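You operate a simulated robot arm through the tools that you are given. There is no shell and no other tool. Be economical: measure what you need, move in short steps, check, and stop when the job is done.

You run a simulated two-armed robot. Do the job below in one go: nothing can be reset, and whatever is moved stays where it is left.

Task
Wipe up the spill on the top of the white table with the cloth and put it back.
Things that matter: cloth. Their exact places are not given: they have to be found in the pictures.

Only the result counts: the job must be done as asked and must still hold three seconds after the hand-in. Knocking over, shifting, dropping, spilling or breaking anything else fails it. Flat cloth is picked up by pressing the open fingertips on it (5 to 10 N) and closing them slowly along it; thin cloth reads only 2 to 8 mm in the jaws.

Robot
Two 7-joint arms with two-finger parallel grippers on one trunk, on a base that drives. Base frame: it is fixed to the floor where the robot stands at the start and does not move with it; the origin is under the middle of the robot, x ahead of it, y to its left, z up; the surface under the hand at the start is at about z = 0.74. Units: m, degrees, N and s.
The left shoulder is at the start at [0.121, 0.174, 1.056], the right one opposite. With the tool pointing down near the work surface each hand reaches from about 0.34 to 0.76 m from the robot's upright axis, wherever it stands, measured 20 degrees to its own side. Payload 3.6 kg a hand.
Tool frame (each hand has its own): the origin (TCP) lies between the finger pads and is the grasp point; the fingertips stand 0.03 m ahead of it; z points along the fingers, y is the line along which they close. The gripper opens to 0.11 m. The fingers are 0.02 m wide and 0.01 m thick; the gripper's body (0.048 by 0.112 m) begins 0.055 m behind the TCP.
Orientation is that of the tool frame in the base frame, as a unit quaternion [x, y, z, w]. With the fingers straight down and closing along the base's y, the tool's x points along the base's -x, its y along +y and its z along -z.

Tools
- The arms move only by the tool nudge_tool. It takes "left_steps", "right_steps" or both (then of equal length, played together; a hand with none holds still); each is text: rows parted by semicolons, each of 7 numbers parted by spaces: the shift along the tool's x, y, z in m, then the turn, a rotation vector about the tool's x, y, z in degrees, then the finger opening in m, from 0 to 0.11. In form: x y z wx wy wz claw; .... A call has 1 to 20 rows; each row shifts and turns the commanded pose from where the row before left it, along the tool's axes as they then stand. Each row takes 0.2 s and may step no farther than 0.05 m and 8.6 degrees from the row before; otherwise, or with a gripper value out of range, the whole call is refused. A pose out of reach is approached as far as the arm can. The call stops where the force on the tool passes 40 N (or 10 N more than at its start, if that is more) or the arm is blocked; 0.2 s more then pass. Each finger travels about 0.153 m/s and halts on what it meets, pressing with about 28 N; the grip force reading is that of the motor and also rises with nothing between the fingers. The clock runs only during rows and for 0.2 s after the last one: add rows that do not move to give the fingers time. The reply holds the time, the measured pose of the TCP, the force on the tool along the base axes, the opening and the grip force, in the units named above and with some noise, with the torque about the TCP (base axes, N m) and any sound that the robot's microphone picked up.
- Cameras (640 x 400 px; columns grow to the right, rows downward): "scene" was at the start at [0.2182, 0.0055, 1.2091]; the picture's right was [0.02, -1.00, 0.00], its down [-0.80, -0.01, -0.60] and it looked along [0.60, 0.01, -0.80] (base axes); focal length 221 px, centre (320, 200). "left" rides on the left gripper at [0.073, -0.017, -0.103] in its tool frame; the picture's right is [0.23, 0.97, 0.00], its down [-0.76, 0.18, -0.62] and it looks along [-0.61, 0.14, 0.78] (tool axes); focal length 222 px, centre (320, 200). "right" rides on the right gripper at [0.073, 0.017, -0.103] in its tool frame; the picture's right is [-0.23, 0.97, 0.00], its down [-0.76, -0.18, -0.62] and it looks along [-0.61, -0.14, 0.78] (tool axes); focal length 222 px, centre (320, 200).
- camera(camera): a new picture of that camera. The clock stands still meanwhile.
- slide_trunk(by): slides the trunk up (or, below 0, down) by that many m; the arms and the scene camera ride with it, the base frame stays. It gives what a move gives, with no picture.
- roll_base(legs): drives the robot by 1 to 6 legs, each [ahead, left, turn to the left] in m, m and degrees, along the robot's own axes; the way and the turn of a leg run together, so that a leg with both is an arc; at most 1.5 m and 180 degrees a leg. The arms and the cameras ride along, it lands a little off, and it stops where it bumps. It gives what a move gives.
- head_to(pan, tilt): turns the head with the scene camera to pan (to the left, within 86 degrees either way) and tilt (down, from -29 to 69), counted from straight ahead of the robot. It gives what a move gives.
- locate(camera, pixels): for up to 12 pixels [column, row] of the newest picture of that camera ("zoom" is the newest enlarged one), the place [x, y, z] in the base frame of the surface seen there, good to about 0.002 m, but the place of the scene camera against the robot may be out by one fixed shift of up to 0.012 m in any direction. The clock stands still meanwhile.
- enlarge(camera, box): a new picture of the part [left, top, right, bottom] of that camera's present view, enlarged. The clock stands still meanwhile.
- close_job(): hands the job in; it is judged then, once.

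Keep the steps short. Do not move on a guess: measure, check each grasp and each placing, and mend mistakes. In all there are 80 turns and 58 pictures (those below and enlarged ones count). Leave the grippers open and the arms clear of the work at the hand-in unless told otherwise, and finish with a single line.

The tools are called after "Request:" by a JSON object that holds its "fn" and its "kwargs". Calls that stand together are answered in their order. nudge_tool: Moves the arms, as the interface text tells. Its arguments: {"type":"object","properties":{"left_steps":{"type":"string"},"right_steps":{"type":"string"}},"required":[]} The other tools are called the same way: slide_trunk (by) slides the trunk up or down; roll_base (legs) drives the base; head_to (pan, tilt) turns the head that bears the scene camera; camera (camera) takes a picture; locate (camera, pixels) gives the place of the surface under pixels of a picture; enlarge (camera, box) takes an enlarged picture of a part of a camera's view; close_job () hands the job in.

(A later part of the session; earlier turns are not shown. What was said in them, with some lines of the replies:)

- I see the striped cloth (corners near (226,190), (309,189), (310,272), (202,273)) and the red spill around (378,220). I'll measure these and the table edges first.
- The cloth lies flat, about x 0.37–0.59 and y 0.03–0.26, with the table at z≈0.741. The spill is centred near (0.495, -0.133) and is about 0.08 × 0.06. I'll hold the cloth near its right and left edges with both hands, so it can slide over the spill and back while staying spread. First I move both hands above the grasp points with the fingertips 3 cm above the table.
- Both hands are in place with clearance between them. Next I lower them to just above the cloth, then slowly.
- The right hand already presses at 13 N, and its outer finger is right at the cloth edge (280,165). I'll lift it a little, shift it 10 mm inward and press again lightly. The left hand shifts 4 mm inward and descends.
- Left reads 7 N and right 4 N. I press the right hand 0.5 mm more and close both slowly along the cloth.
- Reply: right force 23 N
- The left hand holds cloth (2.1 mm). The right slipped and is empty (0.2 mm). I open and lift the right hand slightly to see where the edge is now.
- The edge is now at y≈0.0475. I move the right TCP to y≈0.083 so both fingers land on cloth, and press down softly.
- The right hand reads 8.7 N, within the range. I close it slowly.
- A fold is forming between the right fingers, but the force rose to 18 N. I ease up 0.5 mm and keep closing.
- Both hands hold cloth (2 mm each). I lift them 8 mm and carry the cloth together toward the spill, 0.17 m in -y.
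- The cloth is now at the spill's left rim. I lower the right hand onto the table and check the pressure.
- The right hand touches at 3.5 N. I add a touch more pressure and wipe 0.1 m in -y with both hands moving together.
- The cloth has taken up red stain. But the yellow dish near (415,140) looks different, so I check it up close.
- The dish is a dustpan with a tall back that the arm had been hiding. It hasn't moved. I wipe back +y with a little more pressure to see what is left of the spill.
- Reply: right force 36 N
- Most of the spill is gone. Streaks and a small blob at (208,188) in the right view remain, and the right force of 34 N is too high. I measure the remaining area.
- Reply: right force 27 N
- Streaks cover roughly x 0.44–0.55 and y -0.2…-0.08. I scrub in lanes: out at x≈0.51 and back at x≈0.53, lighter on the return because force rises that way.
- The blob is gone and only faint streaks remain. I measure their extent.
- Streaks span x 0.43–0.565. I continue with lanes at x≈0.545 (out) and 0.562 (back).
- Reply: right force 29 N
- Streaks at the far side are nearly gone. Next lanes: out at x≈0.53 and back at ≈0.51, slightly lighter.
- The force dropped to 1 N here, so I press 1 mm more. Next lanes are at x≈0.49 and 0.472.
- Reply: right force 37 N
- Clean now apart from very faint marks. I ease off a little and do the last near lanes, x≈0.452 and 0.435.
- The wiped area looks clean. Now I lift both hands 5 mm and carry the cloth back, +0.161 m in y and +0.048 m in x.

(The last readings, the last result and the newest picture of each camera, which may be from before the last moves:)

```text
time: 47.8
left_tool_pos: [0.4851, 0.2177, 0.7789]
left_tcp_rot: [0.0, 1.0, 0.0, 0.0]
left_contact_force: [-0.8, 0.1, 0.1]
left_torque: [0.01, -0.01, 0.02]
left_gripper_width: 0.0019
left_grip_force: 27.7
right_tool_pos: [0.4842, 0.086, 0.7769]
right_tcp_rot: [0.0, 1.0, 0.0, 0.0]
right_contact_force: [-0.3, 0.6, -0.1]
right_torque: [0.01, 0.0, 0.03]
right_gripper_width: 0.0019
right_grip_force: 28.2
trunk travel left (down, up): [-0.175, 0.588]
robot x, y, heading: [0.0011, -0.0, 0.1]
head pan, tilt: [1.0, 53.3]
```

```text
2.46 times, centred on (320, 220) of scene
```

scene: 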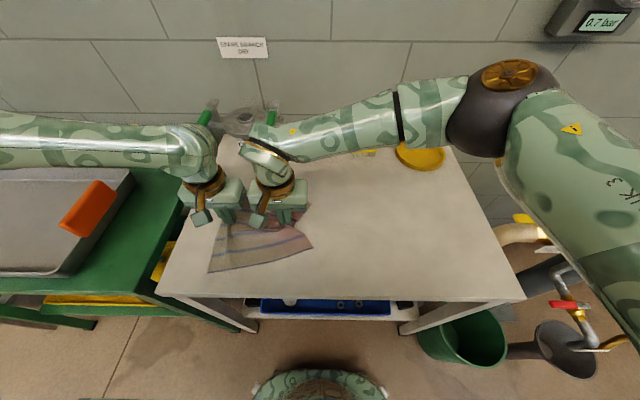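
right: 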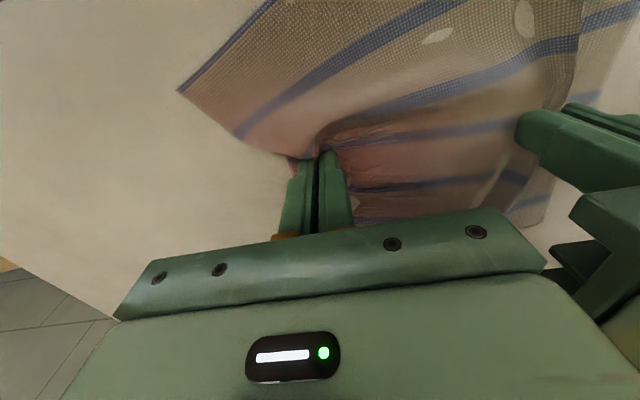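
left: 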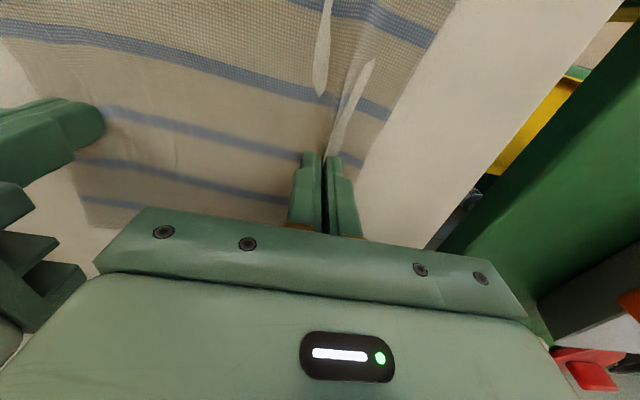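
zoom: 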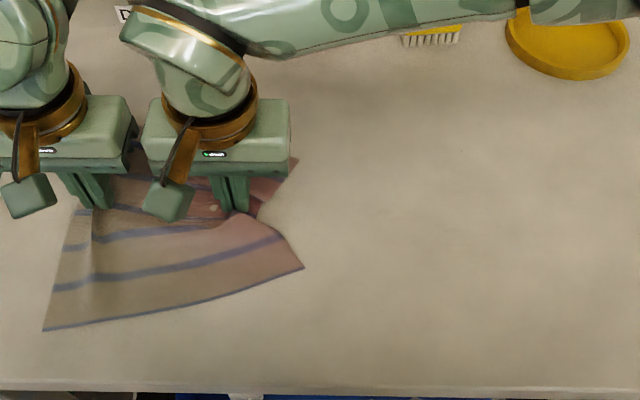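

The table is clean and the cloth is back over its old place. I lower both hands to light contact.

Request:
{"fn": "nudge_tool", "kwargs": {"left_steps": "0 0 0.005 0 0 0 0; 0 0 0.002 0 0 0 0; 0 0 0 0 0 0 0", "right_steps": "0 0 0.003 0 0 0 0; 0 0 0.002 0 0 0 0; 0 0 0 0 0 0 0"}}

```text
time: 48.6
left_tool_pos: [0.486, 0.216, 0.7708]
left_tcp_rot: [-0.001, 1.0, 0.0, -0.001]
left_contact_force: [-0.2, -0.7, -0.2]
left_torque: [-0.07, -0.01, 0.01]
left_gripper_width: 0.0021
left_grip_force: 28.4
right_tool_pos: [0.4845, 0.0839, 0.7735]
right_tcp_rot: [0.0, 1.0, 0.0, 0.0]
right_contact_force: [0.4, 0.6, -0.1]
right_torque: [0.02, 0.01, -0.02]
right_gripper_width: 0.0018
right_grip_force: 27.9
trunk travel left (down, up): [-0.175, 0.588]
robot x, y, heading: [-0.0019, 0.0012, 0.2]
head pan, tilt: [1.0, 53.3]
```

Not quite touching yet. I go down a bit further, then open slowly so the fingertips spread the folds out.

Request:
{"fn": "nudge_tool", "kwargs": {"left_steps": "0 0 0.0008 0 0 0 0; 0 0 0 0 0 0 0; 0 0 0 0 0 0 0.005; 0 0 0 0 0 0 0.01; 0 0 0 0 0 0 0.015; 0 0 0 0 0 0 0.02; 0 0 0 0 0 0 0.025; 0 0 0 0 0 0 0.03; 0 0 0 0 0 0 0.035; 0 0 0 0 0 0 0.04; 0 0 0 0 0 0 0.04", "right_steps": "0 0 0.0014 0 0 0 0; 0 0 0.0008 0 0 0 0; 0 0 0 0 0 0 0.005; 0 0 0 0 0 0 0.01; 0 0 0 0 0 0 0.015; 0 0 0 0 0 0 0.02; 0 0 0 0 0 0 0.025; 0 0 0 0 0 0 0.03; 0 0 0 0 0 0 0.035; 0 0 0 0 0 0 0.04; 0 0 0 0 0 0 0.04"}}

Request:
{"fn": "camera", "kwargs": {"camera": "right"}}

Request:
{"fn": "camera", "kwargs": {"camera": "left"}}

```text
time: 51.0
left_tool_pos: [0.4835, 0.2183, 0.7712]
left_tcp_rot: [-0.001, 1.0, -0.001, 0.001]
left_contact_force: [0.5, 0.0, 0.2]
left_torque: [0.03, 0.02, -0.01]
left_gripper_width: 0.0399
left_grip_force: 0.1
right_tool_pos: [0.4844, 0.0856, 0.7713]
right_tcp_rot: [0.0, 1.0, -0.001, 0.0]
right_contact_force: [0.4, 6.3, 17.4]
right_torque: [-0.14, -0.01, 0.02]
right_gripper_width: 0.0361
right_grip_force: 0.1
trunk travel left (down, up): [-0.175, 0.588]
robot x, y, heading: [0.0007, -0.0028, 0.2]
head pan, tilt: [1.0, 53.3]
```

```text
29 pictures are left
```

right: 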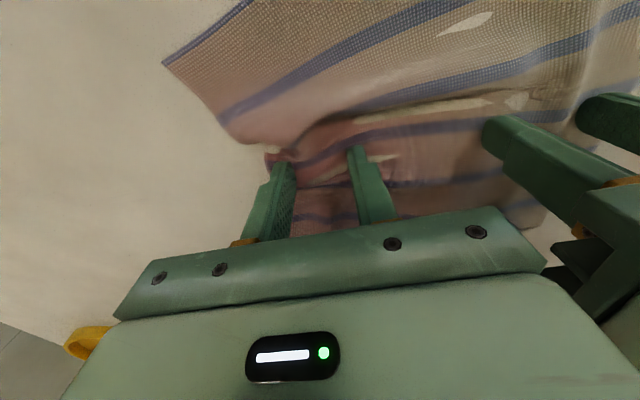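

```text
28 pictures are left
```

left: 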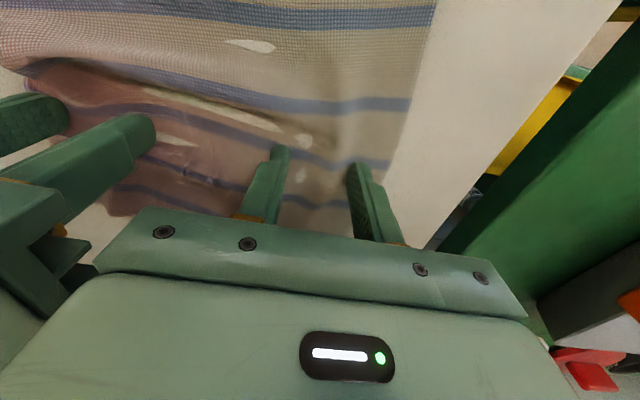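

Both have released. I lift the hands straight up and look at how the cloth lies.

Request:
{"fn": "nudge_tool", "kwargs": {"left_steps": "0 0 -0.003 0 0 0 0.045; 0 0 -0.02 0 0 0 0.045; 0 0 -0.03 0 0 0 0.045; 0 0.03 -0.03 0 0 0 0.045; 0 0.03 -0.03 0 0 0 0.045; 0 0.03 -0.03 0 0 0 0.045; 0 0.03 0 0 0 0 0.045; 0 0.03 0 0 0 0 0.045; 0 0 0 0 0 0 0.045", "right_steps": "0 0 -0.003 0 0 0 0.04; 0 0 -0.02 0 0 0 0.04; 0 0 -0.03 0 0 0 0.04; 0 -0.03 -0.03 0 0 0 0.04; 0 -0.04 -0.03 0 0 0 0.04; 0 -0.04 -0.03 0 0 0 0.04; 0 -0.04 0 0 0 0 0.04; 0 -0.04 0 0 0 0 0.04; 0 0 0 0 0 0 0.04"}}

Request:
{"fn": "enlarge", "kwargs": {"camera": "scene", "box": [190, 130, 450, 290]}}

```text
time: 53.0
left_tool_pos: [0.483, 0.3687, 0.9167]
left_tcp_rot: [0.0, 1.0, 0.0, 0.0]
left_contact_force: [0.9, -0.8, -0.6]
left_torque: [-0.04, 0.06, -0.02]
left_gripper_width: 0.0451
left_grip_force: 0.1
right_tool_pos: [0.4856, -0.1031, 0.9146]
right_tcp_rot: [-0.001, 1.0, -0.001, -0.001]
right_contact_force: [0.2, 0.1, 1.1]
right_torque: [-0.03, 0.02, -0.01]
right_gripper_width: 0.0401
right_grip_force: 0.1
trunk travel left (down, up): [-0.175, 0.588]
robot x, y, heading: [0.0054, -0.0029, -0.1]
head pan, tilt: [1.0, 53.3]
```

```text
2.46 times, centred on (320, 210) of scene
```

zoom: 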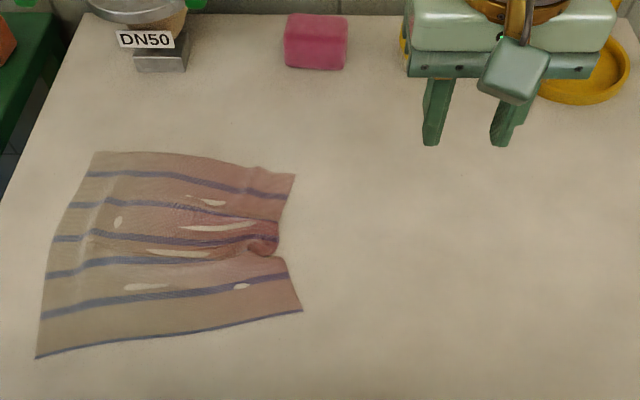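

The table is clean and the cloth covers nearly its old outline with mild wrinkles. I compare the corners with the originals, and look at the wiped area from the right hand's camera.

Request:
{"fn": "locate", "kwargs": {"camera": "zoom", "pixels": [[97, 154], [292, 177], [298, 309], [40, 355], [170, 235], [255, 245], [272, 232]]}}

Request:
{"fn": "camera", "kwargs": {"camera": "right"}}

```text
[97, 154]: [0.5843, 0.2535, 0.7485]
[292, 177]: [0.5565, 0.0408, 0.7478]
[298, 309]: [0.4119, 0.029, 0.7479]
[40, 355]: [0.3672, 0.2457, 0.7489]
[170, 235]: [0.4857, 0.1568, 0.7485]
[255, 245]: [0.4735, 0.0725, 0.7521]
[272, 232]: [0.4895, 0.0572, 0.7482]
```

```text
26 pictures are left
```

right: 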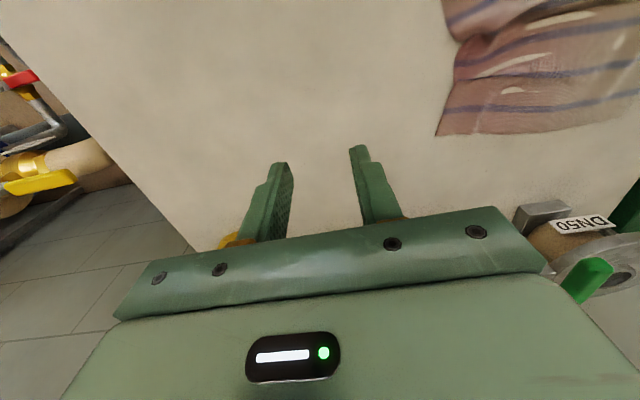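

The cloth is back within a few millimetres on its left side, and its right corners are drawn in about 3.5 cm by the fold. I take one close look at the wiped area for faint residue.

Request:
{"fn": "enlarge", "kwargs": {"camera": "scene", "box": [310, 175, 430, 250]}}

Request:
{"fn": "enlarge", "kwargs": {"camera": "right", "box": [200, 0, 460, 160]}}

```text
5.33 times, centred on (370, 212) of scene
```

zoom: 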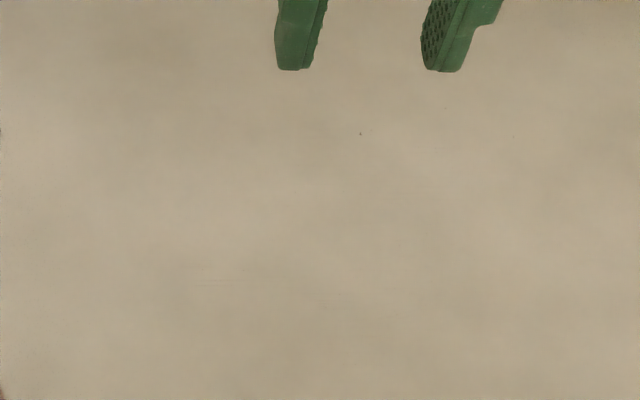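

```text
2.46 times, centred on (330, 80) of right
```

zoom: 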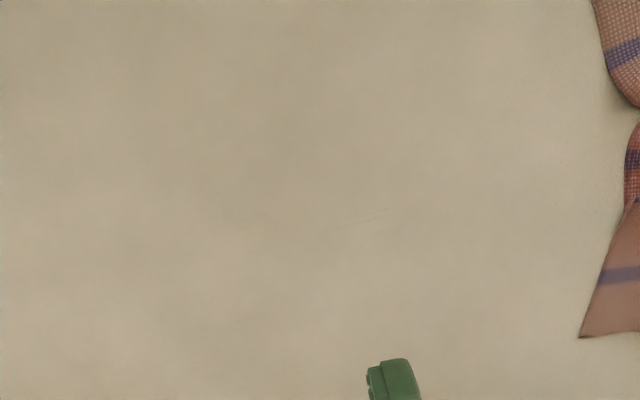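

The wiped area is clean. I open the grippers fully and raise the arms clear.

Request:
{"fn": "nudge_tool", "kwargs": {"left_steps": "0 0 -0.03 0 0 0 0.11; 0 0 -0.03 0 0 0 0.11; 0 0 -0.02 0 0 0 0.11; 0 0 0 0 0 0 0.11", "right_steps": "0 -0.02 -0.03 0 0 0 0.11; 0 -0.02 -0.03 0 0 0 0.11; 0 0 -0.02 0 0 0 0.11; 0 0 0 0 0 0 0.11"}}

Request:
{"fn": "camera", "kwargs": {"camera": "scene"}}

```text
time: 54.0
left_tool_pos: [0.4862, 0.3672, 0.9962]
left_tcp_rot: [-0.001, 1.0, -0.001, -0.001]
left_contact_force: [0.1, 0.3, 0.7]
left_torque: [-0.02, 0.0, -0.02]
left_gripper_width: 0.11
left_grip_force: 0.0
right_tool_pos: [0.4851, -0.1421, 0.9964]
right_tcp_rot: [0.0, 1.0, 0.0, 0.0]
right_contact_force: [-0.2, -0.5, 0.9]
right_torque: [0.0, -0.04, 0.0]
right_gripper_width: 0.1101
right_grip_force: 0.0
trunk travel left (down, up): [-0.175, 0.588]
robot x, y, heading: [-0.0001, 0.0017, -0.2]
head pan, tilt: [1.0, 53.3]
```

```text
23 pictures are left
```

scene: 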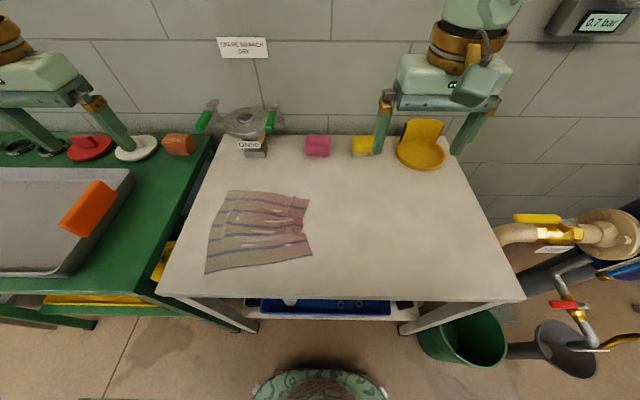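

The spill is gone, the cloth is back in its place, nothing else has moved, and the arms are clear with grippers open. I hand the job in.

Request:
{"fn": "close_job", "kwargs": {}}

```text
The job is handed in.
```

I wiped the spill off the white table and put the cloth, now stained and slightly wrinkled, back in its place, with its right corners drawn in about 3.5 cm.
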